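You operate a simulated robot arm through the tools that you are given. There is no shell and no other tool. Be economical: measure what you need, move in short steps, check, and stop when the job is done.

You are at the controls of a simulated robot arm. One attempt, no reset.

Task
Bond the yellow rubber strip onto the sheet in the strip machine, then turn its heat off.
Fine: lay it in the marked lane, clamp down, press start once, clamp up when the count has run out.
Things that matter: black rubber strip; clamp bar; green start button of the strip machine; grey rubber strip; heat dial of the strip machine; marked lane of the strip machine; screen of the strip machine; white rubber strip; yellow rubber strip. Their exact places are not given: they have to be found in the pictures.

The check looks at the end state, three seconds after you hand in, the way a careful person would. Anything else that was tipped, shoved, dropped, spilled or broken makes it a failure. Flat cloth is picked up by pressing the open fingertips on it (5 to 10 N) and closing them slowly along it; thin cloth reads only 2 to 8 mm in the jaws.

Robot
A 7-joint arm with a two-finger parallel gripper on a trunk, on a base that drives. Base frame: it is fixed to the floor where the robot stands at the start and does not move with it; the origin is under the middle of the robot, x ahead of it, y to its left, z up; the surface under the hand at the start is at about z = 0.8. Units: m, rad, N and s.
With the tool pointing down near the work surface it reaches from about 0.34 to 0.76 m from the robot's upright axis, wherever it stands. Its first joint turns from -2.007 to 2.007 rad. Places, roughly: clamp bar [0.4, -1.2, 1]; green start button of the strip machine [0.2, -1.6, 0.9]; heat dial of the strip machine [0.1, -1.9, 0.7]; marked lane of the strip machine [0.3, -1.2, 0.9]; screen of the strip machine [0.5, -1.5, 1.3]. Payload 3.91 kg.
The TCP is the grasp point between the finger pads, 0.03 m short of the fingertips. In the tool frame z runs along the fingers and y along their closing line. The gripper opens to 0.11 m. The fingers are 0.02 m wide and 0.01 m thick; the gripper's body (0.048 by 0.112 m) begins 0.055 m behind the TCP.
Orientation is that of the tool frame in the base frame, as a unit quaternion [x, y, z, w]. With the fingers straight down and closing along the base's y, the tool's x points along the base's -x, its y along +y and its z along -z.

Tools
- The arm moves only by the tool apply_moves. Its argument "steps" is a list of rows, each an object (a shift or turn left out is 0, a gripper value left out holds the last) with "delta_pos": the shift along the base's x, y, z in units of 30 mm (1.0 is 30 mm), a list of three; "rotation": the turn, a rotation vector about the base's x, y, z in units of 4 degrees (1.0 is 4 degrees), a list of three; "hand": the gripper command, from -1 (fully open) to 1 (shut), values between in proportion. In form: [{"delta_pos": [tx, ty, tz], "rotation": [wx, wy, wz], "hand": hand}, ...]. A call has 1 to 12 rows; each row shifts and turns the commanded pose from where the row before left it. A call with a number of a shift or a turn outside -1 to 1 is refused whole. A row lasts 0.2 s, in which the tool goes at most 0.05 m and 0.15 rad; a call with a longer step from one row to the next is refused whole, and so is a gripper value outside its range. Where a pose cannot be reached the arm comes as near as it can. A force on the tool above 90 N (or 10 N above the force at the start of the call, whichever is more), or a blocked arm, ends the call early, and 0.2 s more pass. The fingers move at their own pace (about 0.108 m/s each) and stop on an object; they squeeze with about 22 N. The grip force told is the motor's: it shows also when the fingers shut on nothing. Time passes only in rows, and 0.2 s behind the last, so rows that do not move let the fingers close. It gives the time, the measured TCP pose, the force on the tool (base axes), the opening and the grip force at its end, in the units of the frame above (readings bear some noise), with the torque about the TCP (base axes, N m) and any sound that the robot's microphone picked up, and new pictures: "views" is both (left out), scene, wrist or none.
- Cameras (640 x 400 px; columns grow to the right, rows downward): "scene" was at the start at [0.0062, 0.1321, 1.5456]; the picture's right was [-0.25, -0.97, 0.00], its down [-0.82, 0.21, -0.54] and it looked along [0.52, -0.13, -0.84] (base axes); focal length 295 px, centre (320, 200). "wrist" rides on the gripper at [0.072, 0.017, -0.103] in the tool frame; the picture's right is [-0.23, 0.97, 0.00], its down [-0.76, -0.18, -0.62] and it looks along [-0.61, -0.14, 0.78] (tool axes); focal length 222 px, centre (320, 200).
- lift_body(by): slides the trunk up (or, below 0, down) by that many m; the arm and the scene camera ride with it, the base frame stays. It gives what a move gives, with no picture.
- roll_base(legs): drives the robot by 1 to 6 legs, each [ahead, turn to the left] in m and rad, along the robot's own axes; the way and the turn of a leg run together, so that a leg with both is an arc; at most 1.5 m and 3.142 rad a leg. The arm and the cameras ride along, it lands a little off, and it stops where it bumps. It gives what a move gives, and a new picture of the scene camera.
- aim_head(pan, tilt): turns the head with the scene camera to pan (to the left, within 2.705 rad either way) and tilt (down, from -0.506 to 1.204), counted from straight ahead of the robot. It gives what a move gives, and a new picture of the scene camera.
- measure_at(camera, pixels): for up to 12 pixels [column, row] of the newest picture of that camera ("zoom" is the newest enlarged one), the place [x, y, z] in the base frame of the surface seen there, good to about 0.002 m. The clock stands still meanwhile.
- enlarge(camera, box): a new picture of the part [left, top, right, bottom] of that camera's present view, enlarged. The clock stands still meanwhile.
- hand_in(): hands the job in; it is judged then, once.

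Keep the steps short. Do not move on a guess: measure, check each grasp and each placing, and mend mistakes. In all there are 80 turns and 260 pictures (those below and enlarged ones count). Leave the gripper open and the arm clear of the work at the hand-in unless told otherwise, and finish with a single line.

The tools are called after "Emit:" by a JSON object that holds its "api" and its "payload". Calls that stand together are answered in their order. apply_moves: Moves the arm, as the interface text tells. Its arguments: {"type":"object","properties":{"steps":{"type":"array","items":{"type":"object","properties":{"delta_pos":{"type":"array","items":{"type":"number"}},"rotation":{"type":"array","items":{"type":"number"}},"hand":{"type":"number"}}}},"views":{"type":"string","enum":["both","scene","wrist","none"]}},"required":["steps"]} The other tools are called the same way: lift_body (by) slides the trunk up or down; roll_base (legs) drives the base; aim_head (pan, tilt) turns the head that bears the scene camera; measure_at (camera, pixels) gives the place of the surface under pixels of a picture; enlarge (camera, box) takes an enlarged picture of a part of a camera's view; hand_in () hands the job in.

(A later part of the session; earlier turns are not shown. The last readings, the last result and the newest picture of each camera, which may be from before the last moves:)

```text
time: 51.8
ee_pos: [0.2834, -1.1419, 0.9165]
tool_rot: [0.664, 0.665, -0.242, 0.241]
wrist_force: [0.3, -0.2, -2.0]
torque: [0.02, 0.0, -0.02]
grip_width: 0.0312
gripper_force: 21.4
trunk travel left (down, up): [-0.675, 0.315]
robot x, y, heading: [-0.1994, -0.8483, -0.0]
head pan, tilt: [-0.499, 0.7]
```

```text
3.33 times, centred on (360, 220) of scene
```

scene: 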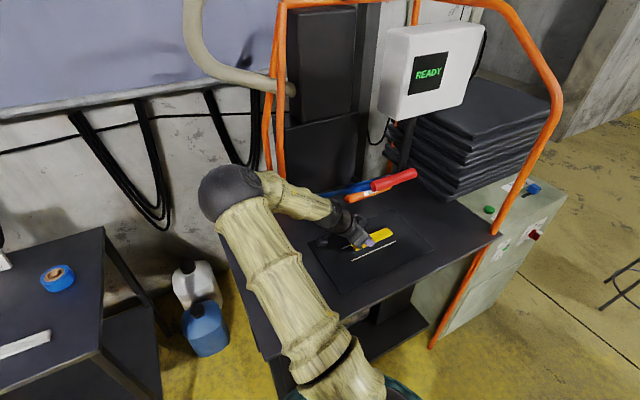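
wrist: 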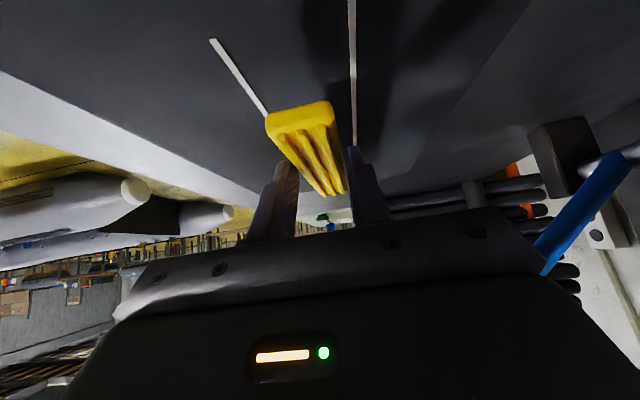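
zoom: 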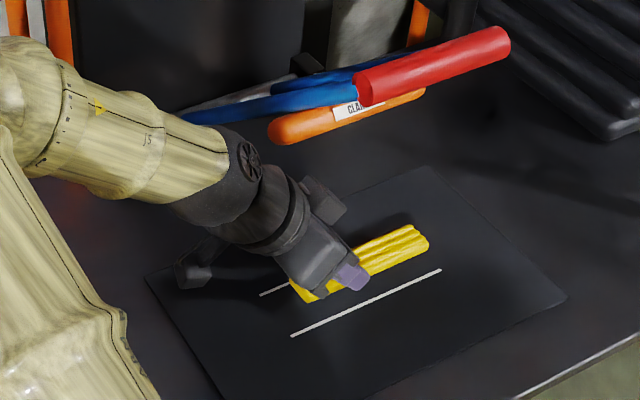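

Lowering the last 22 mm to the sheet.

Emit:
{"api": "apply_moves", "payload": {"steps": [{"delta_pos": [-0.03, 0.05, -0.4]}, {"delta_pos": [0, 0, -0.33]}, {}]}}

Emit:
{"api": "enlarge", "payload": {"camera": "scene", "box": [320, 200, 420, 280]}}

```text
time: 52.6
ee_pos: [0.2828, -1.1391, 0.8946]
tool_rot: [0.664, 0.664, -0.243, 0.243]
wrist_force: [0.2, 2.7, 8.3]
torque: [-0.11, -0.02, -0.02]
grip_width: 0.0312
gripper_force: 21.6
trunk travel left (down, up): [-0.675, 0.315]
robot x, y, heading: [-0.1999, -0.8465, -0.004]
head pan, tilt: [-0.499, 0.7]
```

scene: 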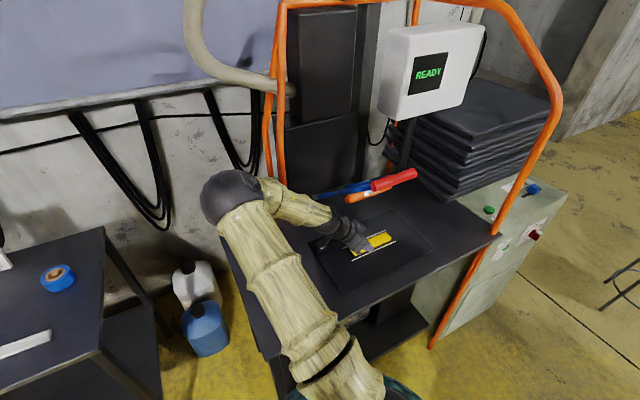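
wrist: 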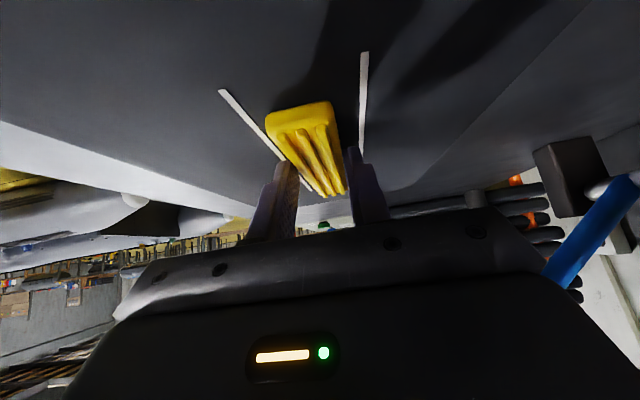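

```text
5.00 times, centred on (370, 240) of scene
```

zoom: 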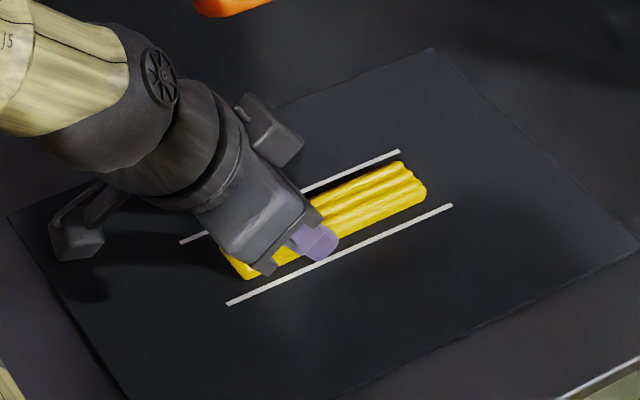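

It's touching (8 N). Check the strip's edges against the lane lines.

Emit:
{"api": "measure_at", "payload": {"camera": "zoom", "pixels": [[395, 167], [422, 192], [415, 178], [243, 272], [228, 255], [350, 232], [360, 185], [399, 152], [451, 206], [228, 303], [182, 241]]}}

```text
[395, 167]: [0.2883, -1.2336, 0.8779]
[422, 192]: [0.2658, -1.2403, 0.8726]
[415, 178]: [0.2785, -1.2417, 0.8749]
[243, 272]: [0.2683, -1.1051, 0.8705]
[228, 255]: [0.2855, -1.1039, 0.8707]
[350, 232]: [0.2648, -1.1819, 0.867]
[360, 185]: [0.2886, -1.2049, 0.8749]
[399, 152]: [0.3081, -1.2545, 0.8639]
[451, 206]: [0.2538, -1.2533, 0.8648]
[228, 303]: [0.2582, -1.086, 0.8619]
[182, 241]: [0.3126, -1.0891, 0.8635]
```

Strip lies at x 0.262–0.298, y -1.102…-1.243, inside the lane and centred. Release with a modest opening and back out along the tool axis.

Emit:
{"api": "apply_moves", "payload": {"steps": [{"delta_pos": [0, 0, 0.05], "hand": 0.3}, {"hand": 0.1}, {"hand": -0.1}, {"hand": -0.1}, {"delta_pos": [0, 0.32, 0.38]}, {"delta_pos": [0, 0.64, 0.76]}, {"delta_pos": [0, 0.64, 0.76]}, {"delta_pos": [0, 0.64, 0.76]}, {"delta_pos": [0, 0.64, 0.76]}, {"delta_pos": [0, 0.64, 0.76]}, {"delta_pos": [0, 0.64, 0.76]}]}}

Emit:
{"api": "enlarge", "payload": {"camera": "scene", "box": [320, 200, 420, 280]}}

```text
time: 55.0
ee_pos: [0.2815, -1.0143, 1.0451]
tool_rot: [0.664, 0.665, -0.242, 0.241]
wrist_force: [0.1, -0.2, 0.0]
torque: [0.01, 0.04, 0.0]
grip_width: 0.0605
gripper_force: 0.0
trunk travel left (down, up): [-0.675, 0.315]
robot x, y, heading: [-0.199, -0.8475, 0.002]
head pan, tilt: [-0.499, 0.7]
```

scene: 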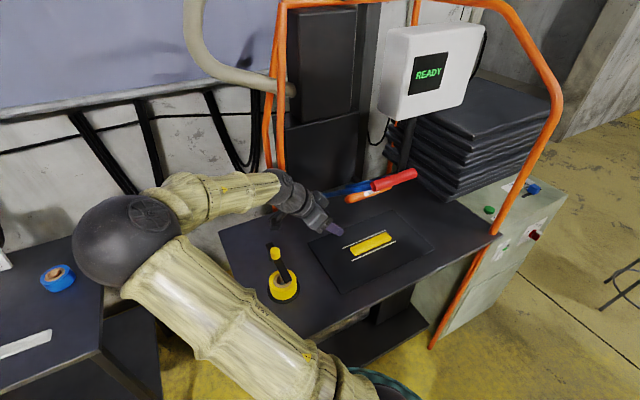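
wrist: 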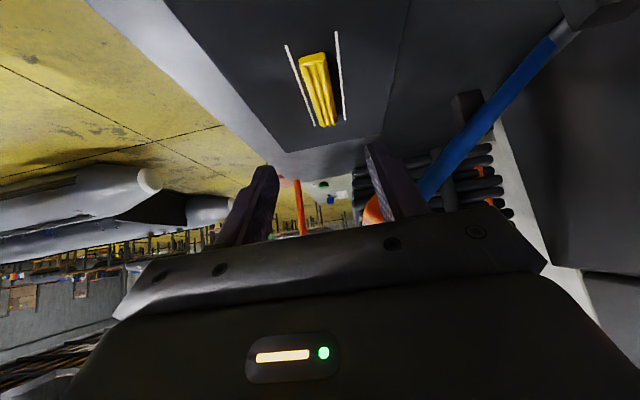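

```text
5.00 times, centred on (370, 240) of scene
```

zoom: 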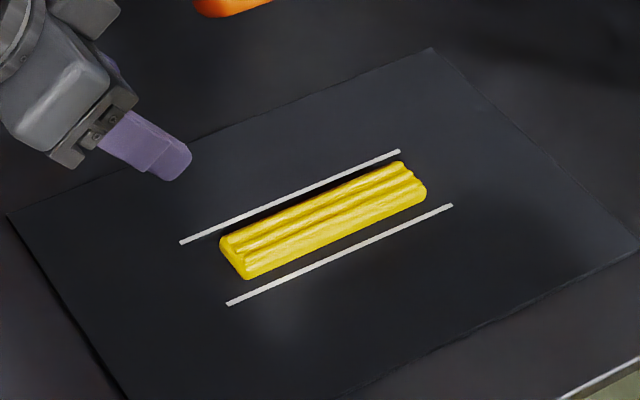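

The strip lies squarely in the lane. Now enlarge the controls before clamping.

Emit:
{"api": "enlarge", "payload": {"camera": "scene", "box": [480, 170, 560, 220]}}

Emit:
{"api": "enlarge", "payload": {"camera": "scene", "box": [480, 210, 560, 270]}}

```text
8.00 times, centred on (520, 195) of scene
```

zoom: 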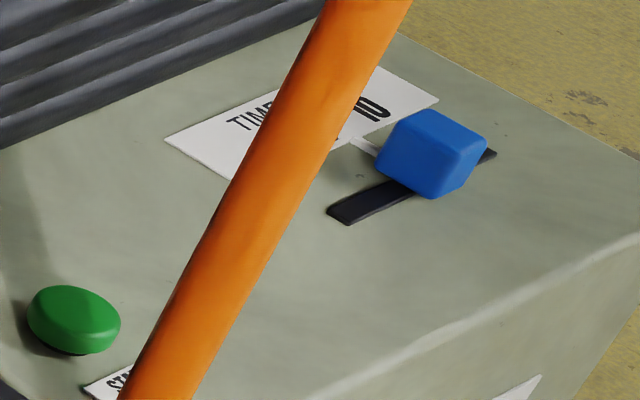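

```text
6.67 times, centred on (520, 240) of scene
```

zoom: 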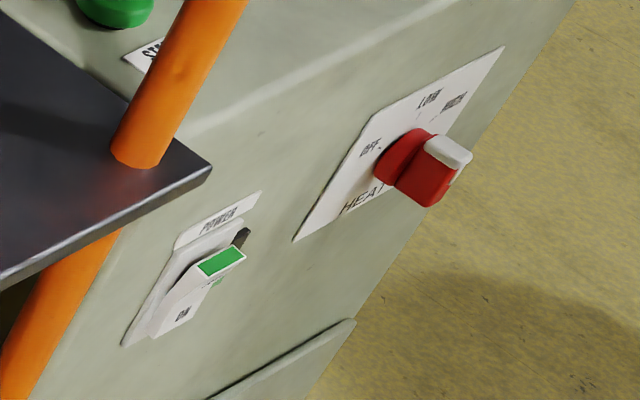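

The power is ON, the dial's white pointer seems at HIGH, the timer near the middle; I'll verify these closer before pressing. Now the clamp: bring the tool upright above the red handle.

Emit:
{"api": "apply_moves", "payload": {"steps": [{"delta_pos": [0, 0, 0.7], "rotation": [1, 0, 0]}, {"delta_pos": [0, 0, 0.7], "rotation": [1, 0, 0]}, {"delta_pos": [0, 0, 0.7], "rotation": [1, 0, 0]}, {"delta_pos": [0, 0, 0.7], "rotation": [1, 0, 0]}, {"delta_pos": [0, 0, 0.7], "rotation": [1, 0, 0]}, {"delta_pos": [0, 0, 0.7], "rotation": [1, 0, 0]}, {"delta_pos": [0, 0, 0.7], "rotation": [1, 0, 0]}, {"delta_pos": [0, 0, 0.7], "rotation": [1, 0, 0]}, {"delta_pos": [0, 0, 0.7], "rotation": [1, 0, 0]}, {"delta_pos": [0, 0, 0.6], "rotation": [1, 0, 0]}], "views": "none"}}

Emit:
{"api": "apply_moves", "payload": {"steps": [{"delta_pos": [-0.3, -0.84, 0.1], "hand": -0.45}, {"delta_pos": [-0.3, -0.84, 0.1]}, {"delta_pos": [-0.3, -0.84, 0]}, {"delta_pos": [-0.3, -0.84, 0]}, {"delta_pos": [-0.3, -0.84, 0]}, {"delta_pos": [-0.3, -0.84, 0]}, {}]}}

Emit:
{"api": "enlarge", "payload": {"camera": "scene", "box": [280, 90, 460, 240]}}

```text
time: 57.2
ee_pos: [0.282, -1.0148, 1.252]
tool_rot: [0.707, 0.708, 0.0, -0.001]
wrist_force: [-0.2, 0.0, -0.5]
torque: [0.0, 0.01, 0.0]
grip_width: 0.0603
gripper_force: 0.0
trunk travel left (down, up): [-0.675, 0.315]
robot x, y, heading: [-0.1991, -0.8466, -0.005]
head pan, tilt: [-0.499, 0.7]
```

```text
time: 58.8
ee_pos: [0.2292, -1.167, 1.2565]
tool_rot: [0.706, 0.708, 0.0, 0.0]
wrist_force: [-0.7, 0.5, -0.2]
torque: [0.04, 0.02, -0.04]
grip_width: 0.0798
gripper_force: 0.0
trunk travel left (down, up): [-0.675, 0.315]
robot x, y, heading: [-0.1993, -0.8494, -0.0]
head pan, tilt: [-0.499, 0.7]
```

scene: 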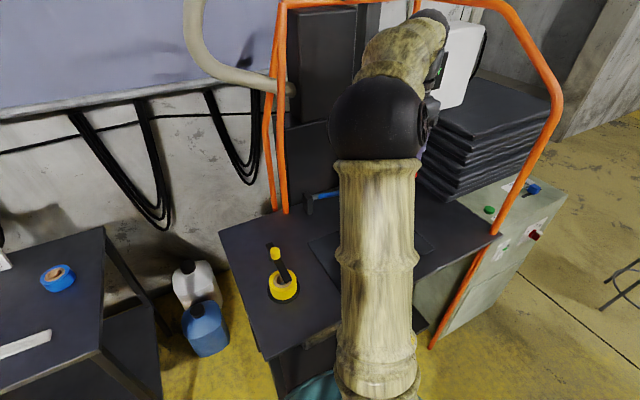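
wrist: 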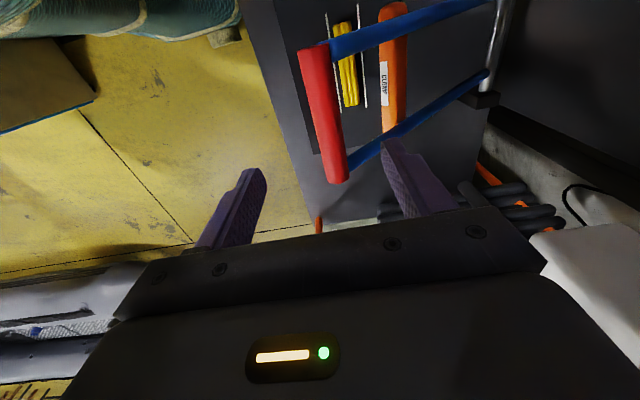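

```text
2.67 times, centred on (370, 165) of scene
```

zoom: 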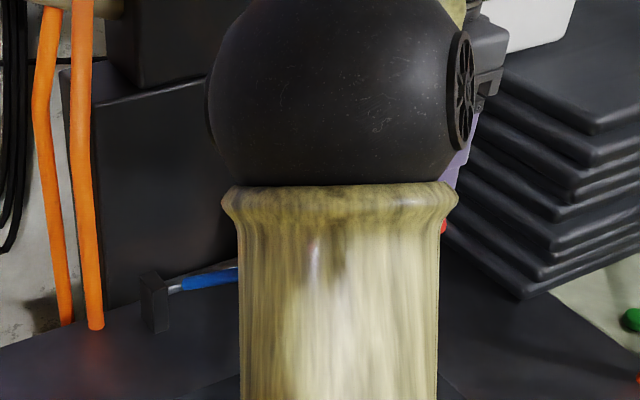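

The arm hides the handle from the head, but the wrist camera sees it. Measuring the handle in the wrist picture.

Emit:
{"api": "measure_at", "payload": {"camera": "wrist", "pixels": [[315, 60], [325, 115], [337, 172], [312, 115], [340, 112], [345, 40], [360, 155], [393, 20], [390, 120], [347, 60], [485, 60], [470, 95]]}}

```text
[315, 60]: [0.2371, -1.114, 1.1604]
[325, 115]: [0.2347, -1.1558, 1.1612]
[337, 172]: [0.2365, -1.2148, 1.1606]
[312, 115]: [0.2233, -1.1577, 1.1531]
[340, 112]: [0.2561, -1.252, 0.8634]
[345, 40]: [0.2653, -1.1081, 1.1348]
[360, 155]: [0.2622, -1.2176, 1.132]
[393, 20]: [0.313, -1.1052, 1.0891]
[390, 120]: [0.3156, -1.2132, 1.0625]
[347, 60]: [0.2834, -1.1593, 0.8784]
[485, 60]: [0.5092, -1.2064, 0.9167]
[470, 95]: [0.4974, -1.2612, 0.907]
```

Handle centre ≈ (0.238, -1.165, 1.145), hinge ≈ (0.505, 0.915). Go down astride it and close gently.

Emit:
{"api": "apply_moves", "payload": {"steps": [{"delta_pos": [0.1, 0.05, -0.8]}, {"delta_pos": [0.1, 0, -0.8]}, {"delta_pos": [0.1, 0, -0.8]}, {"delta_pos": [0, 0, -0.8]}, {"delta_pos": [0, 0, -0.3]}, {"hand": -0.1}, {"hand": 0.3}, {"hand": 1}, {}, {}], "views": "wrist"}}

```text
time: 61.0
ee_pos: [0.2364, -1.1633, 1.1522]
tool_rot: [0.707, 0.707, -0.001, 0.0]
wrist_force: [-5.0, 1.6, -4.8]
torque: [-0.06, 0.1, -1.04]
grip_width: 0.0256
gripper_force: 45.5
trunk travel left (down, up): [-0.675, 0.315]
robot x, y, heading: [-0.1977, -0.846, -0.008]
head pan, tilt: [-0.499, 0.7]
```

wrist: 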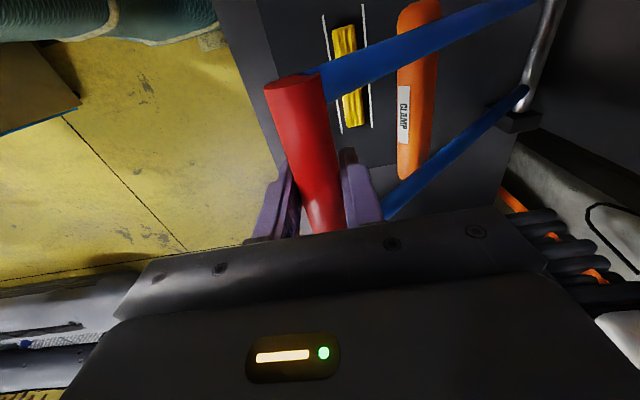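

Gripped. Follow the arc downward, first half.

Emit:
{"api": "apply_moves", "payload": {"steps": [{"delta_pos": [-0.355, 0, -0.444]}, {"delta_pos": [-0.355, 0, -0.443]}, {"delta_pos": [-0.287, 0, -0.435]}, {"delta_pos": [-0.287, 0, -0.435]}, {"delta_pos": [-0.249, 0, -0.457]}, {"delta_pos": [-0.249, 0, -0.457]}, {"delta_pos": [-0.208, 0, -0.479]}, {"delta_pos": [-0.208, 0, -0.479]}], "views": "wrist"}}

```text
time: 62.8
ee_pos: [0.1742, -1.1612, 1.0434]
tool_rot: [0.707, 0.708, -0.001, 0.0]
wrist_force: [15.3, 9.6, -4.2]
torque: [0.32, -0.32, -0.78]
grip_width: 0.0258
gripper_force: 45.1
trunk travel left (down, up): [-0.675, 0.315]
robot x, y, heading: [-0.2039, -0.8469, -0.002]
head pan, tilt: [-0.499, 0.7]
```

wrist: 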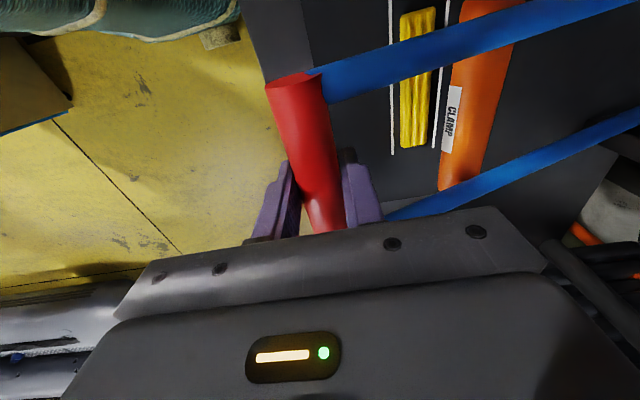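

The bar follows; a side pull of 15 N in +x, so I ease x a little and go on.

Emit:
{"api": "apply_moves", "payload": {"steps": [{"delta_pos": [-0.03, 0.06, -0.49]}, {"delta_pos": [-0.12, 0.06, -0.49]}, {"delta_pos": [-0.12, 0, -0.5]}, {"delta_pos": [-0.1, 0, -0.5]}, {"delta_pos": [-0.07, 0, -0.5]}, {"delta_pos": [-0.06, 0, -0.5]}], "views": "wrist"}}

```text
time: 64.2
ee_pos: [0.1541, -1.1625, 0.9534]
tool_rot: [0.707, 0.707, 0.0, 0.0]
wrist_force: [-3.3, -5.0, -0.9]
torque: [0.33, 0.16, -0.91]
grip_width: 0.0257
gripper_force: 45.2
trunk travel left (down, up): [-0.675, 0.315]
robot x, y, heading: [-0.2009, -0.8478, 0.003]
head pan, tilt: [-0.499, 0.7]
```

wrist: 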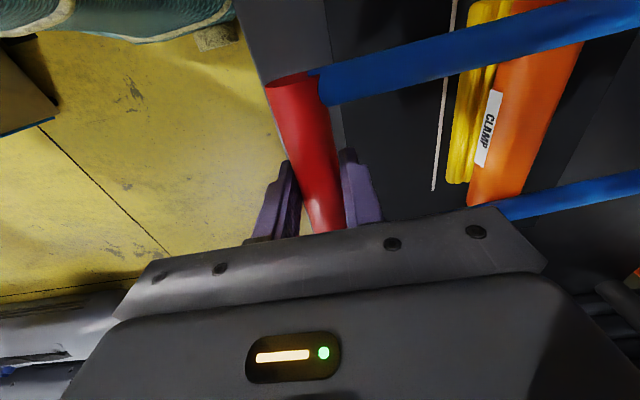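

Close to the strip. Small steps down until it resists.

Emit:
{"api": "apply_moves", "payload": {"steps": [{"delta_pos": [-0.03, -0.03, -0.3]}, {"delta_pos": [-0.02, 0, -0.3]}, {"delta_pos": [0, 0, -0.2]}, {"delta_pos": [0, 0, -0.2]}], "views": "wrist"}}

Emit:
{"api": "measure_at", "payload": {"camera": "wrist", "pixels": [[500, 90], [300, 130], [330, 40], [480, 60]]}}

```text
time: 65.2
ee_pos: [0.152, -1.1627, 0.9235]
tool_rot: [0.707, 0.708, -0.001, 0.0]
wrist_force: [-8.6, -7.3, 0.2]
torque: [0.13, -0.11, -0.67]
grip_width: 0.0256
gripper_force: 44.6
trunk travel left (down, up): [-0.675, 0.315]
robot x, y, heading: [-0.2007, -0.8442, 0.002]
head pan, tilt: [-0.499, 0.7]
```

wrist: 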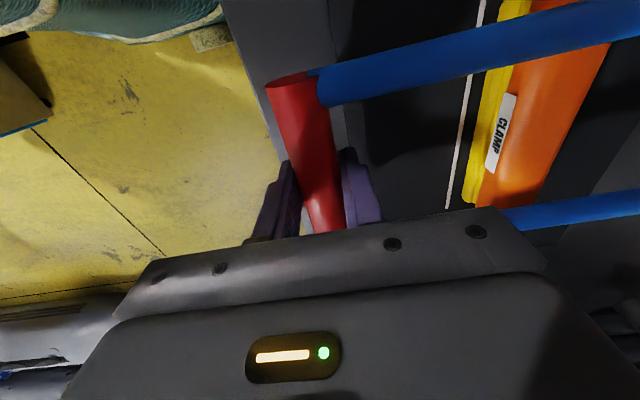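

```text
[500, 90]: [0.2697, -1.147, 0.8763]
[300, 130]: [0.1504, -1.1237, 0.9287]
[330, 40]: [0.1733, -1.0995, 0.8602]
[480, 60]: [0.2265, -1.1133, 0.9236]
```

No resistance yet; a bit further.

Emit:
{"api": "apply_moves", "payload": {"steps": [{"delta_pos": [0.03, 0.03, -0.2]}, {"delta_pos": [0.03, 0.03, -0.2]}, {"delta_pos": [0.02, 0, -0.15]}], "views": "wrist"}}

Emit:
{"api": "aim_head", "payload": {"pan": -0.7, "tilt": 0.6}}

```text
time: 66.0
ee_pos: [0.153, -1.1598, 0.9093]
tool_rot: [0.708, 0.706, -0.001, 0.002]
wrist_force: [-16.9, -8.3, 38.1]
torque: [0.12, 0.06, -0.67]
grip_width: 0.0259
gripper_force: 44.7
trunk travel left (down, up): [-0.675, 0.315]
robot x, y, heading: [-0.1957, -0.8482, -0.0]
head pan, tilt: [-0.499, 0.7]
```

wrist: 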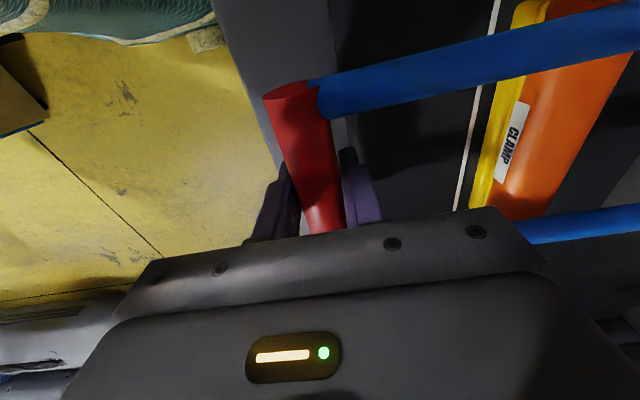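

```text
time: 66.8
ee_pos: [0.1518, -1.1602, 0.9095]
tool_rot: [0.707, 0.707, 0.0, 0.001]
wrist_force: [-20.0, -8.8, 36.9]
torque: [-0.08, 0.06, -0.44]
grip_width: 0.0257
gripper_force: 45.1
trunk travel left (down, up): [-0.675, 0.315]
robot x, y, heading: [-0.1967, -0.8472, 0.002]
head pan, tilt: [-0.7, 0.6]
```

scene: 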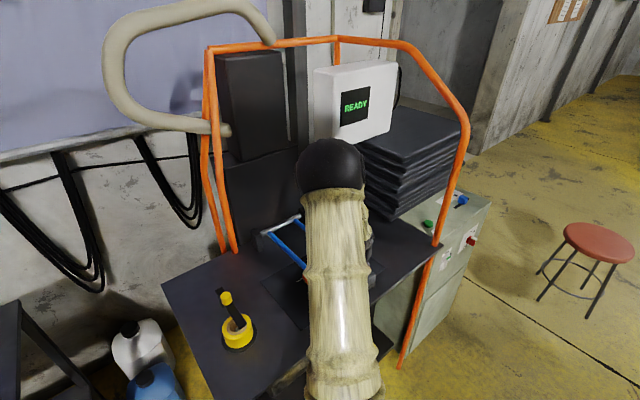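

It now resists with 38 N: pad is on the strip. Open the fingers and rise, then see whether the bar stays.

Emit:
{"api": "apply_moves", "payload": {"steps": [{"delta_pos": [-0.05, 0, 0.05], "hand": 0.4}, {"hand": 0}, {"hand": -0.4}, {}, {"delta_pos": [0, 0, 0.3]}, {"delta_pos": [0, 0, 0.7]}, {"delta_pos": [0, 0, 1]}, {"delta_pos": [0, 0, 1]}, {"delta_pos": [0, 0, 1]}], "views": "wrist"}}

```text
time: 68.8
ee_pos: [0.1561, -1.1597, 1.0298]
tool_rot: [0.707, 0.707, -0.001, -0.001]
wrist_force: [0.3, 1.0, 0.0]
torque: [0.01, 0.01, -0.02]
grip_width: 0.077
gripper_force: 0.1
trunk travel left (down, up): [-0.675, 0.315]
robot x, y, heading: [-0.1993, -0.8475, 0.001]
head pan, tilt: [-0.7, 0.6]
```

wrist: 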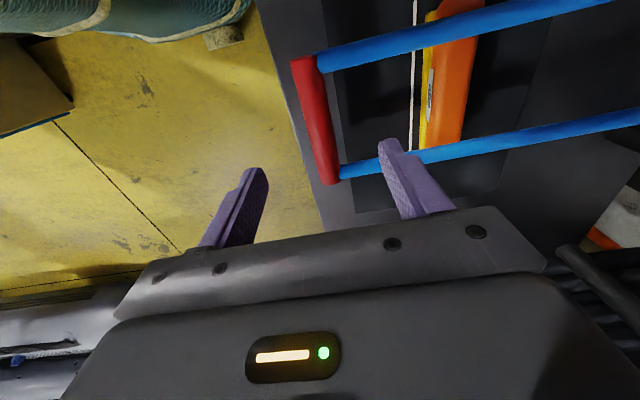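

The bar stays down on its own, strip under the pad. Raise the hand, then drive to a spot by the controls.

Emit:
{"api": "apply_moves", "payload": {"steps": [{"delta_pos": [0, 0.3, 1]}, {"delta_pos": [0, 0.5, 1]}, {"delta_pos": [0, 0.5, 1]}, {"delta_pos": [0, 0.5, 1]}, {"delta_pos": [0, 0.5, 1]}, {"delta_pos": [0, 0.5, 0.5], "hand": 1}], "views": "none"}}

Emit:
{"api": "roll_base", "payload": {"legs": [[-0.22, 0], [0, -1.571]]}}

Emit:
{"api": "aim_head", "payload": {"pan": 0.7, "tilt": 0.6}}

```text
time: 70.2
ee_pos: [0.1556, -1.0743, 1.1941]
tool_rot: [0.706, 0.708, 0.0, 0.001]
wrist_force: [0.5, 0.1, 0.4]
torque: [-0.02, 0.05, -0.04]
grip_width: 0.0001
gripper_force: 7.0
trunk travel left (down, up): [-0.675, 0.315]
robot x, y, heading: [-0.1975, -0.8464, -0.0]
head pan, tilt: [-0.7, 0.6]
```

```text
time: 77.5
ee_pos: [-0.6352, -1.2061, 1.1947]
tool_rot: [1.0, 0.01, -0.001, 0.0]
wrist_force: [-0.5, -0.3, -0.1]
torque: [-0.02, 0.0, 0.0]
grip_width: 0.0
gripper_force: 22.6
trunk travel left (down, up): [-0.675, 0.315]
robot x, y, heading: [-0.4145, -0.8476, -1.556]
head pan, tilt: [-0.7, 0.6]
```

scene: 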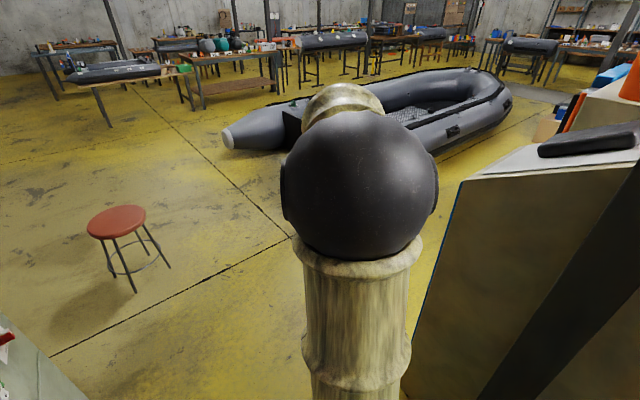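

```text
time: 79.0
ee_pos: [-0.6359, -1.2044, 1.195]
tool_rot: [1.0, 0.01, -0.001, -0.001]
wrist_force: [0.8, 0.4, -0.4]
torque: [-0.03, -0.06, -0.05]
grip_width: 0.0
gripper_force: 22.0
trunk travel left (down, up): [-0.675, 0.315]
robot x, y, heading: [-0.4165, -0.8433, -1.553]
head pan, tilt: [0.7, 0.6]
```

scene: 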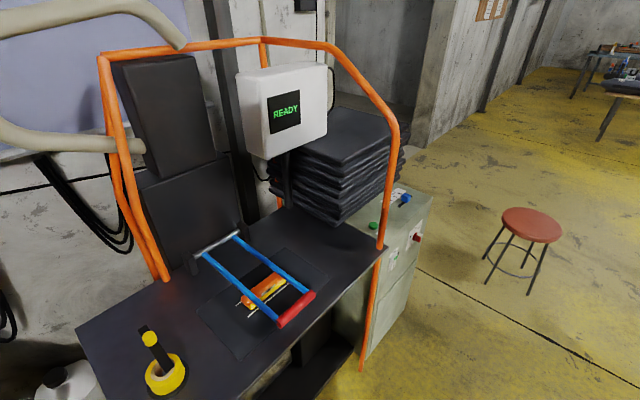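

Clamp down, screen still READY. Check the controls enlarged, then drive 0.62 further and turn back left.

Emit:
{"api": "enlarge", "payload": {"camera": "scene", "box": [360, 180, 430, 250]}}

Emit:
{"api": "roll_base", "payload": {"legs": [[0.62, 0], [0, 1.553]]}}

Emit:
{"api": "aim_head", "payload": {"pan": -0.4, "tilt": 0.8}}

```text
5.71 times, centred on (395, 215) of scene
```

zoom: 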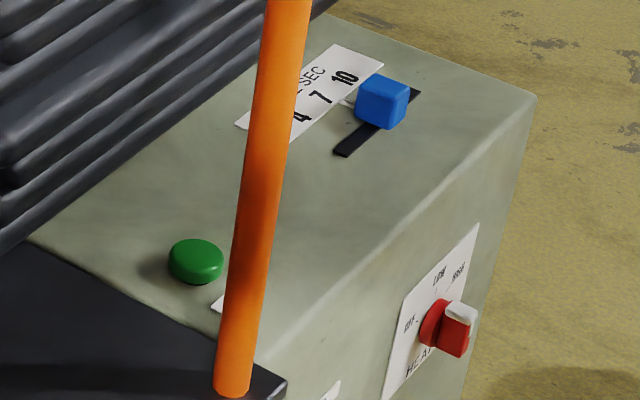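

```text
time: 88.5
ee_pos: [-0.0497, -1.699, 1.1935]
tool_rot: [0.708, 0.706, 0.0, 0.0]
wrist_force: [0.5, -0.1, 0.4]
torque: [-0.01, -0.02, -0.01]
grip_width: 0.0
gripper_force: 22.4
trunk travel left (down, up): [-0.675, 0.315]
robot x, y, heading: [-0.4047, -1.4725, -0.009]
head pan, tilt: [0.7, 0.6]
```

scene: 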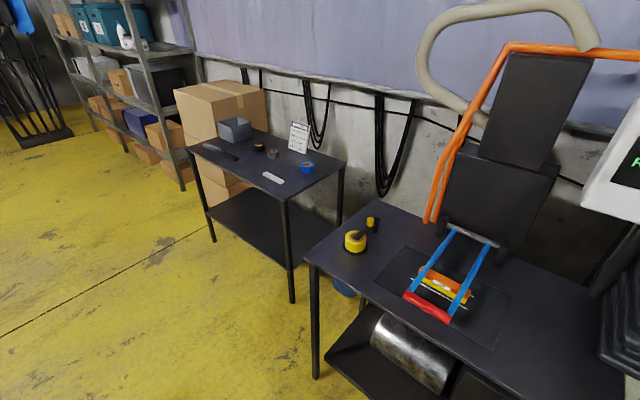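

```text
time: 89.8
ee_pos: [-0.0473, -1.6982, 1.1937]
tool_rot: [0.708, 0.706, -0.001, 0.001]
wrist_force: [-0.2, 0.0, -0.1]
torque: [-0.01, 0.0, 0.01]
grip_width: 0.0
gripper_force: 22.5
trunk travel left (down, up): [-0.675, 0.315]
robot x, y, heading: [-0.4004, -1.4722, -0.003]
head pan, tilt: [-0.4, 0.799]
```

scene: 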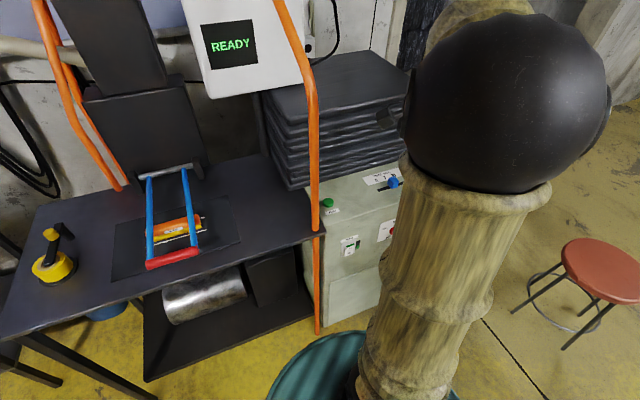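

Enlarge the controls from here, front on.

Emit:
{"api": "enlarge", "payload": {"camera": "scene", "box": [310, 155, 420, 265]}}

Emit:
{"api": "enlarge", "payload": {"camera": "scene", "box": [355, 160, 405, 200]}}

```text
3.64 times, centred on (365, 210) of scene
```

zoom: 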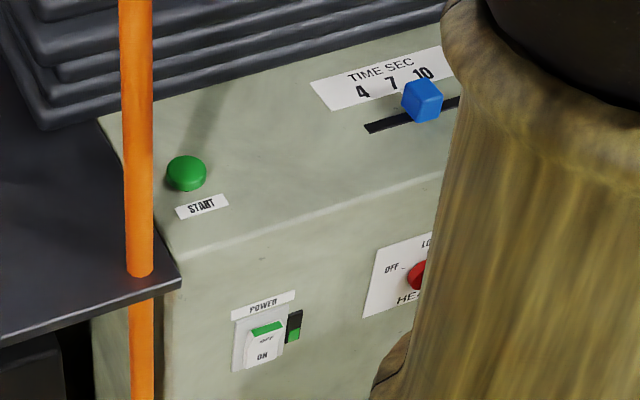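

```text
10.00 times, centred on (380, 180) of scene
```

zoom: 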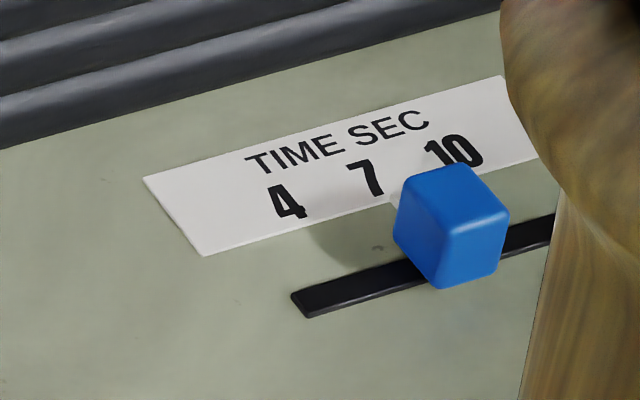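

The timer's white pointer is at 7, matching the card. Measure the pole near the button and the elbow for clearance.

Emit:
{"api": "measure_at", "payload": {"camera": "scene", "pixels": [[317, 225], [314, 180], [309, 110], [300, 60], [280, 10], [328, 202], [510, 100], [420, 90], [470, 15], [393, 182], [390, 230]]}}

```text
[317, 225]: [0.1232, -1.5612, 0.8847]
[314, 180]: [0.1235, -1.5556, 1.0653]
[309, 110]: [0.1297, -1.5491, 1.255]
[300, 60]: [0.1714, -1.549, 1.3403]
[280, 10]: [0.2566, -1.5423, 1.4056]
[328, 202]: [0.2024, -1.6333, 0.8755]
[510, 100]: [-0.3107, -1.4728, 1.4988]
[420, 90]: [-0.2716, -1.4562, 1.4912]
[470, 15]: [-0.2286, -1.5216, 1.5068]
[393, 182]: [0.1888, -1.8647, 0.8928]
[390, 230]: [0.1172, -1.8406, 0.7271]
```

The pole stands at y≈-1.55, x≈0.13; standing further right keeps the forearm clear of it. Drive to about (-0.28,-1.77).

Emit:
{"api": "roll_base", "payload": {"legs": [[0, -1.568], [0.3, 0], [0, 1.571], [0.12, 0]]}}

Emit:
{"api": "aim_head", "payload": {"pan": 0.25, "tilt": 0.8}}

```text
time: 104.1
ee_pos: [0.0763, -1.9909, 1.1943]
tool_rot: [0.706, 0.708, 0.0, 0.0]
wrist_force: [0.2, -0.3, 0.1]
torque: [-0.01, 0.0, 0.02]
grip_width: 0.0001
gripper_force: 22.0
trunk travel left (down, up): [-0.675, 0.315]
robot x, y, heading: [-0.2794, -1.7618, -0.003]
head pan, tilt: [-0.4, 0.799]
```

scene: 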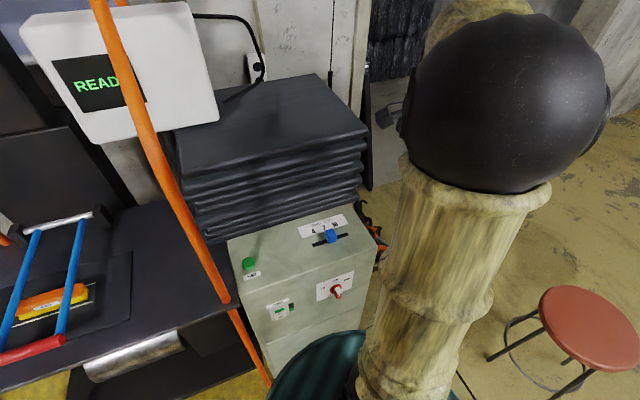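

```text
time: 105.1
ee_pos: [0.0767, -1.9905, 1.1956]
tool_rot: [0.705, 0.709, -0.001, 0.001]
wrist_force: [-0.3, 1.2, -0.6]
torque: [-0.02, 0.02, 0.01]
grip_width: 0.0
gripper_force: 22.4
trunk travel left (down, up): [-0.675, 0.315]
robot x, y, heading: [-0.2778, -1.7628, 0.003]
head pan, tilt: [0.25, 0.799]
```

scene: 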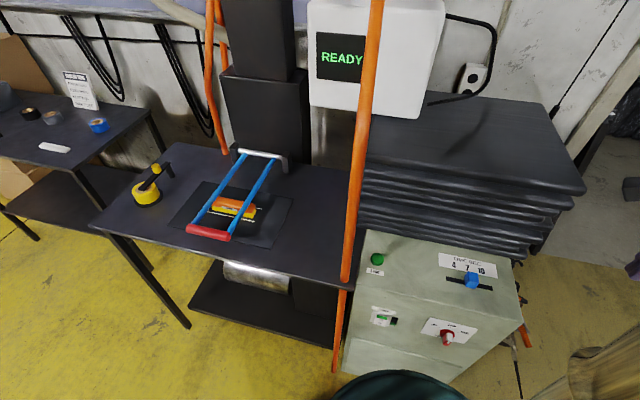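

Emit:
{"api": "enlarge", "payload": {"camera": "scene", "box": [350, 225, 530, 365]}}

Emit:
{"api": "enlarge", "payload": {"camera": "scene", "box": [415, 310, 485, 355]}}

Emit:
{"api": "measure_at", "payload": {"camera": "scene", "pixels": [[377, 258], [376, 253], [446, 338], [470, 282], [447, 334], [447, 345], [470, 270], [560, 180]]}}

```text
2.86 times, centred on (440, 295) of scene
```

zoom: 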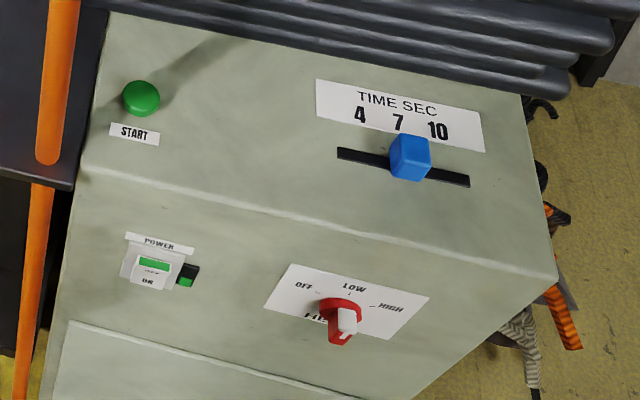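

```text
8.89 times, centred on (450, 332) of scene
```

zoom: 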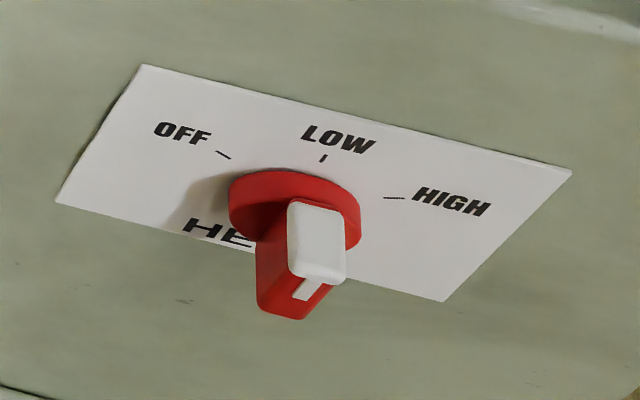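

```text
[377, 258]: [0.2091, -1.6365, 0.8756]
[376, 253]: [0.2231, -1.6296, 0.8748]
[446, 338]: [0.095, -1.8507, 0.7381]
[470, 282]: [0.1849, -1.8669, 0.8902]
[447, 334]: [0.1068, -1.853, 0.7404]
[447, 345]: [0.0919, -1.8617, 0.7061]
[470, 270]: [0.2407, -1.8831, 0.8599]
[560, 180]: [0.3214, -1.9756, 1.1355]
```

Dial pointer is at HIGH, timer 7, power ON, READY: all set. Move above the green button (0.21,-1.633).

Emit:
{"api": "apply_moves", "payload": {"steps": [{"delta_pos": [0.37, 1, 0]}, {"delta_pos": [0.37, 1, 0]}, {"delta_pos": [0.37, 1, 0]}, {"delta_pos": [0.37, 1, 0]}, {"delta_pos": [0.37, 1, 0]}, {"delta_pos": [0.37, 1, 0]}, {"delta_pos": [0.37, 1, 0]}, {"delta_pos": [0.37, 1, 0]}, {"delta_pos": [0.37, 1, 0]}, {"delta_pos": [0.37, 1, 0]}, {"delta_pos": [0.37, 1, 0]}, {"delta_pos": [0.37, 0.9, 0]}]}}

```text
time: 107.7
ee_pos: [0.2096, -1.6307, 1.1963]
tool_rot: [0.705, 0.709, -0.001, -0.001]
wrist_force: [0.4, -0.3, -0.8]
torque: [0.0, -0.03, 0.0]
grip_width: 0.0
gripper_force: 21.7
trunk travel left (down, up): [-0.675, 0.315]
robot x, y, heading: [-0.2817, -1.7623, -0.003]
head pan, tilt: [0.25, 0.799]
```

scene: 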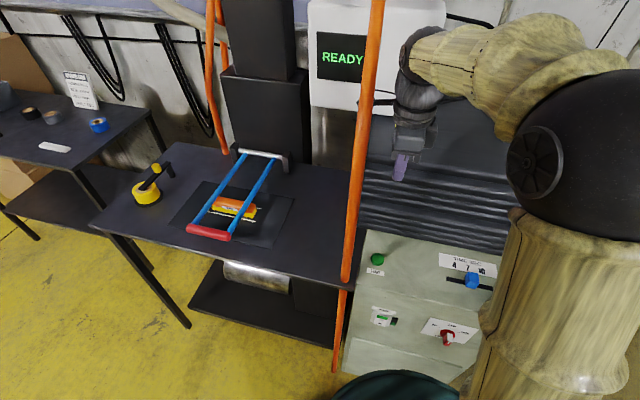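
wrist: 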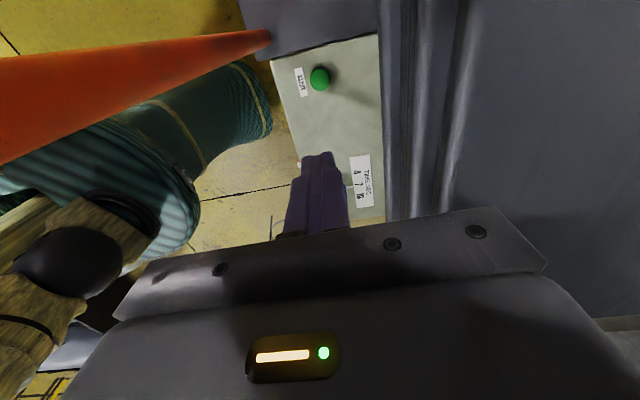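

Measure the button and the edge of the sheet stack beside it in the wrist picture.

Emit:
{"api": "measure_at", "payload": {"camera": "wrist", "pixels": [[320, 78], [315, 72], [326, 85], [384, 80], [390, 150], [415, 80], [440, 100]]}}

```text
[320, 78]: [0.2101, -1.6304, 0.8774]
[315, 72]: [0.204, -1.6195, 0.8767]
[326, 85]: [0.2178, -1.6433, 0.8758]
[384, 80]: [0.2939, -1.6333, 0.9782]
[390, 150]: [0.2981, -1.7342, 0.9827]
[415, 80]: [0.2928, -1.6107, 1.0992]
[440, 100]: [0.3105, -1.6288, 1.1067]
```

Button (0.210,-1.631), top 0.877; stack edge at x=0.293, clear of the hand. Descend to just above (TCP z≈0.917).

Emit:
{"api": "apply_moves", "payload": {"steps": [{"delta_pos": [0, 0, -1]}, {"delta_pos": [0, 0, -1]}, {"delta_pos": [0, 0, -1]}, {"delta_pos": [0, 0, -1]}, {"delta_pos": [0, 0, -1]}, {"delta_pos": [0, 0, -1]}, {"delta_pos": [0, 0, -1]}, {"delta_pos": [0, 0, -1]}, {"delta_pos": [0, 0, -1]}, {"delta_pos": [-0.05, 0, -0.3]}]}}

Emit:
{"api": "enlarge", "payload": {"camera": "scene", "box": [340, 200, 440, 290]}}

```text
time: 109.9
ee_pos: [0.208, -1.6339, 0.9148]
tool_rot: [0.705, 0.709, -0.001, 0.0]
wrist_force: [-0.3, 0.1, 0.7]
torque: [0.01, 0.03, 0.01]
grip_width: 0.0001
gripper_force: 22.3
trunk travel left (down, up): [-0.675, 0.315]
robot x, y, heading: [-0.2801, -1.7678, -0.003]
head pan, tilt: [0.25, 0.799]
```

scene: 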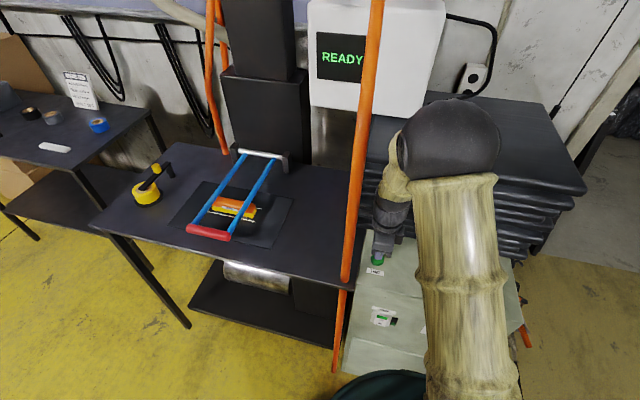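
wrist: 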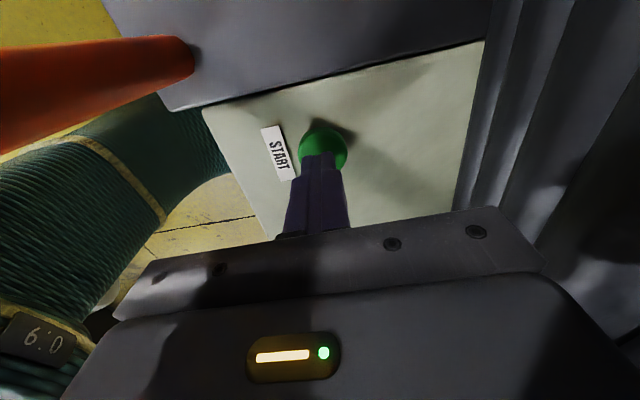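

```text
4.44 times, centred on (390, 245) of scene
```

zoom: 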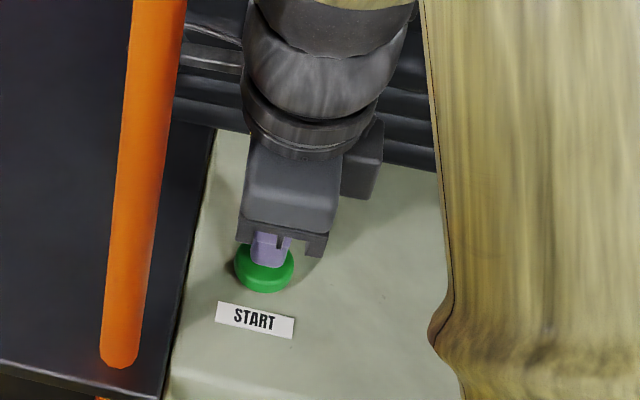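

The tips are over the button. Press once: down 15 mm in small steps, then up.

Emit:
{"api": "apply_moves", "payload": {"steps": [{"delta_pos": [0, 0, -0.2]}, {"delta_pos": [0, 0, -0.1]}, {"delta_pos": [0, 0, -0.1]}, {"delta_pos": [0, 0, -0.1]}], "views": "scene"}}

```text
time: 110.9
ee_pos: [0.2087, -1.6337, 0.9016]
tool_rot: [0.705, 0.709, 0.001, 0.0]
wrist_force: [-2.2, 1.0, 12.1]
torque: [0.01, 0.05, -0.04]
grip_width: 0.0002
gripper_force: 22.0
trunk travel left (down, up): [-0.675, 0.315]
robot x, y, heading: [-0.2807, -1.7647, 0.003]
head pan, tilt: [0.25, 0.799]
heard: click
```

scene: 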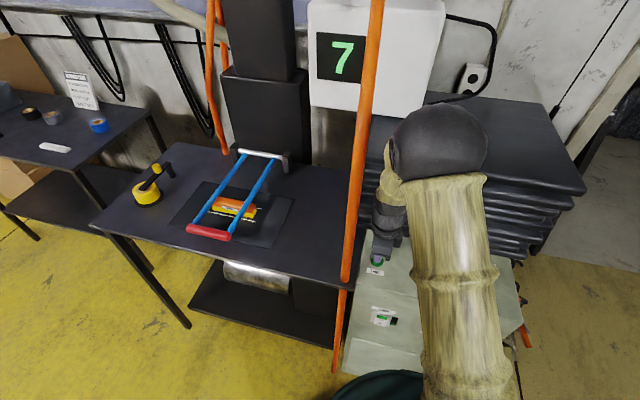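

Click heard, count at 7. Rise straight up off the button.

Emit:
{"api": "apply_moves", "payload": {"steps": [{"delta_pos": [0, 0, 0.5]}, {"delta_pos": [0, 0, 1]}, {"delta_pos": [0, 0, 1]}, {"delta_pos": [0, 0, 1]}, {"delta_pos": [0, 0, 1]}, {"delta_pos": [0, 0, 1]}, {"delta_pos": [0, 0, 1]}, {"delta_pos": [0, 0, 1]}, {"delta_pos": [0, 0, 1]}, {"delta_pos": [0, 0, 1]}, {"delta_pos": [0, 0, 0.5]}], "views": "scene"}}

Emit:
{"api": "roll_base", "payload": {"legs": [[-0.25, 0]]}}

```text
time: 113.3
ee_pos: [0.2089, -1.6326, 1.1999]
tool_rot: [0.705, 0.709, -0.001, 0.0]
wrist_force: [0.1, -0.7, 0.7]
torque: [0.03, 0.01, 0.0]
grip_width: 0.0001
gripper_force: 21.7
trunk travel left (down, up): [-0.675, 0.315]
robot x, y, heading: [-0.2784, -1.7668, -0.0]
head pan, tilt: [0.25, 0.799]
```

scene: 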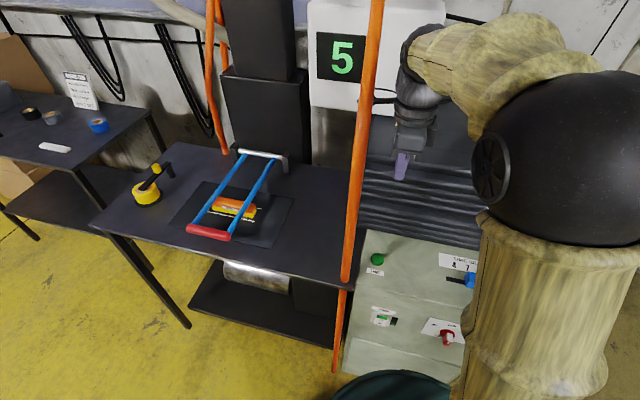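

```text
time: 114.4
ee_pos: [0.1626, -1.6274, 1.1902]
tool_rot: [0.708, 0.706, -0.007, -0.001]
wrist_force: [25.4, 16.0, -10.7]
torque: [-2.76, 3.03, -1.85]
grip_width: 0.0
gripper_force: 21.9
trunk travel left (down, up): [-0.675, 0.315]
robot x, y, heading: [-0.3339, -1.766, -0.001]
head pan, tilt: [0.25, 0.799]
stopped in leg 1: the robot was blocked; the commanded pose is now the measured one
```

scene: 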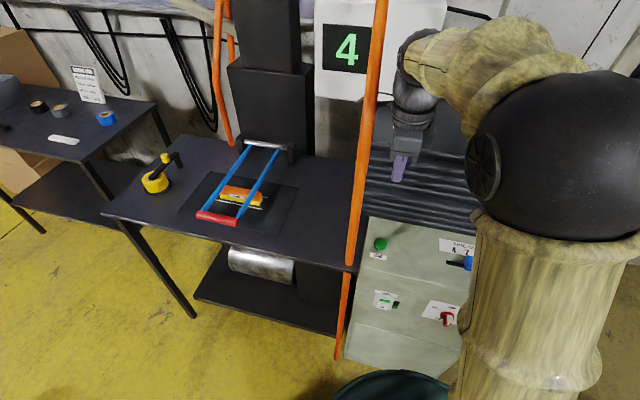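

Blocked: the wrist camera (y≈-1.555) touched the pole from behind. Ease forward 10 mm, then shift the hand 0.12 m to -y.

Emit:
{"api": "apply_moves", "payload": {"steps": [{"delta_pos": [0.4, -0.2, 0.1]}, {"delta_pos": [0.2, -0.6, 0]}, {"delta_pos": [0, -1, 0]}, {"delta_pos": [0, -1, 0]}, {"delta_pos": [0, -1, 0]}, {"delta_pos": [0, -1, 0]}, {"delta_pos": [0, -0.5, 0]}]}}

```text
time: 116.0
ee_pos: [0.1736, -1.7908, 1.1971]
tool_rot: [0.708, 0.706, -0.004, 0.0]
wrist_force: [0.2, -0.6, 0.2]
torque: [-0.04, -0.02, -0.01]
grip_width: 0.0
gripper_force: 22.2
trunk travel left (down, up): [-0.675, 0.315]
robot x, y, heading: [-0.3314, -1.7646, -0.0]
head pan, tilt: [0.25, 0.799]
```

scene: 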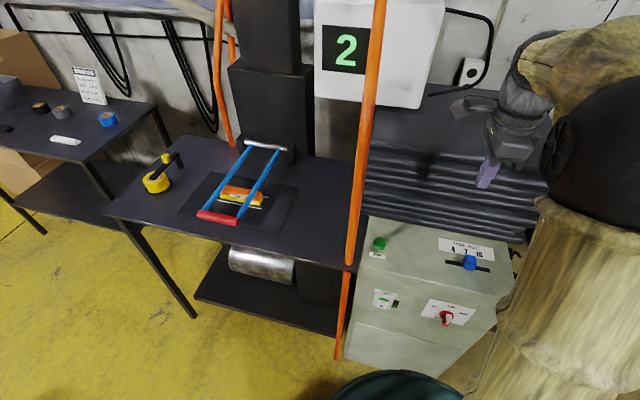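
wrist: 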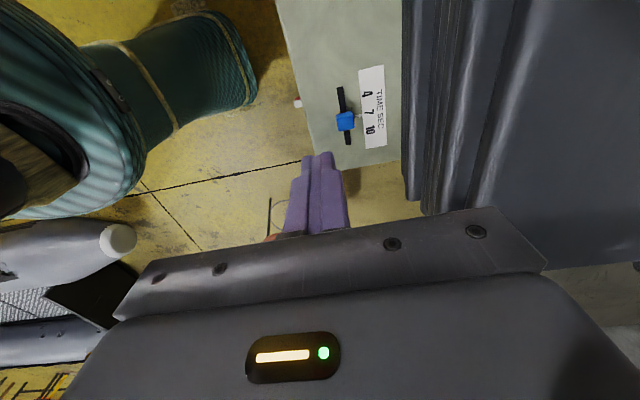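

Free, nothing displaced, count at 2. Back off 0.2, turn left, drive along to the clamp, turn to face it.

Emit:
{"api": "roll_base", "payload": {"legs": [[-0.2, 0], [0, 1.571], [0.7, 0], [0, -1.571]]}}

Emit:
{"api": "aim_head", "payload": {"pan": -0.3, "tilt": 0.7}}

```text
time: 132.1
ee_pos: [-0.0066, -1.0525, 1.1973]
tool_rot: [0.678, 0.735, -0.005, 0.0]
wrist_force: [-0.5, 0.9, 0.7]
torque: [0.0, 0.01, 0.03]
grip_width: 0.0001
gripper_force: 22.0
trunk travel left (down, up): [-0.675, 0.315]
robot x, y, heading: [-0.5133, -1.0658, 0.086]
head pan, tilt: [0.25, 0.799]
stopped in leg 4: the robot was blocked; the commanded pose is now the measured one
```

scene: 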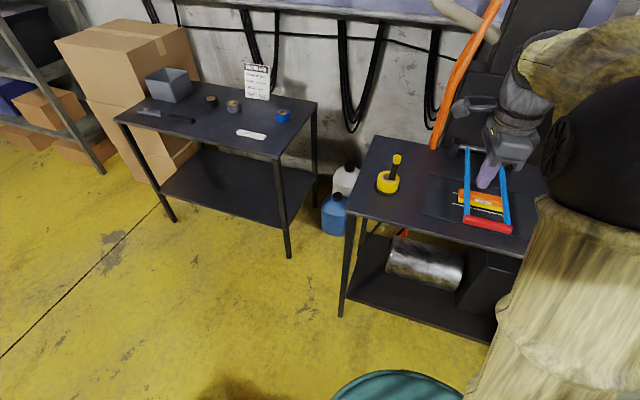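

```text
time: 133.1
ee_pos: [-0.0069, -1.0527, 1.1958]
tool_rot: [0.679, 0.734, -0.005, 0.001]
wrist_force: [-0.1, -0.5, -0.6]
torque: [-0.01, 0.04, -0.02]
grip_width: 0.0
gripper_force: 22.4
trunk travel left (down, up): [-0.675, 0.315]
robot x, y, heading: [-0.5125, -1.0685, 0.083]
head pan, tilt: [-0.3, 0.7]
```

scene: 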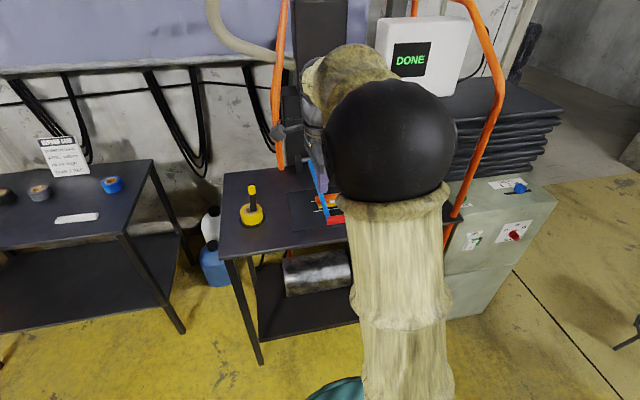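

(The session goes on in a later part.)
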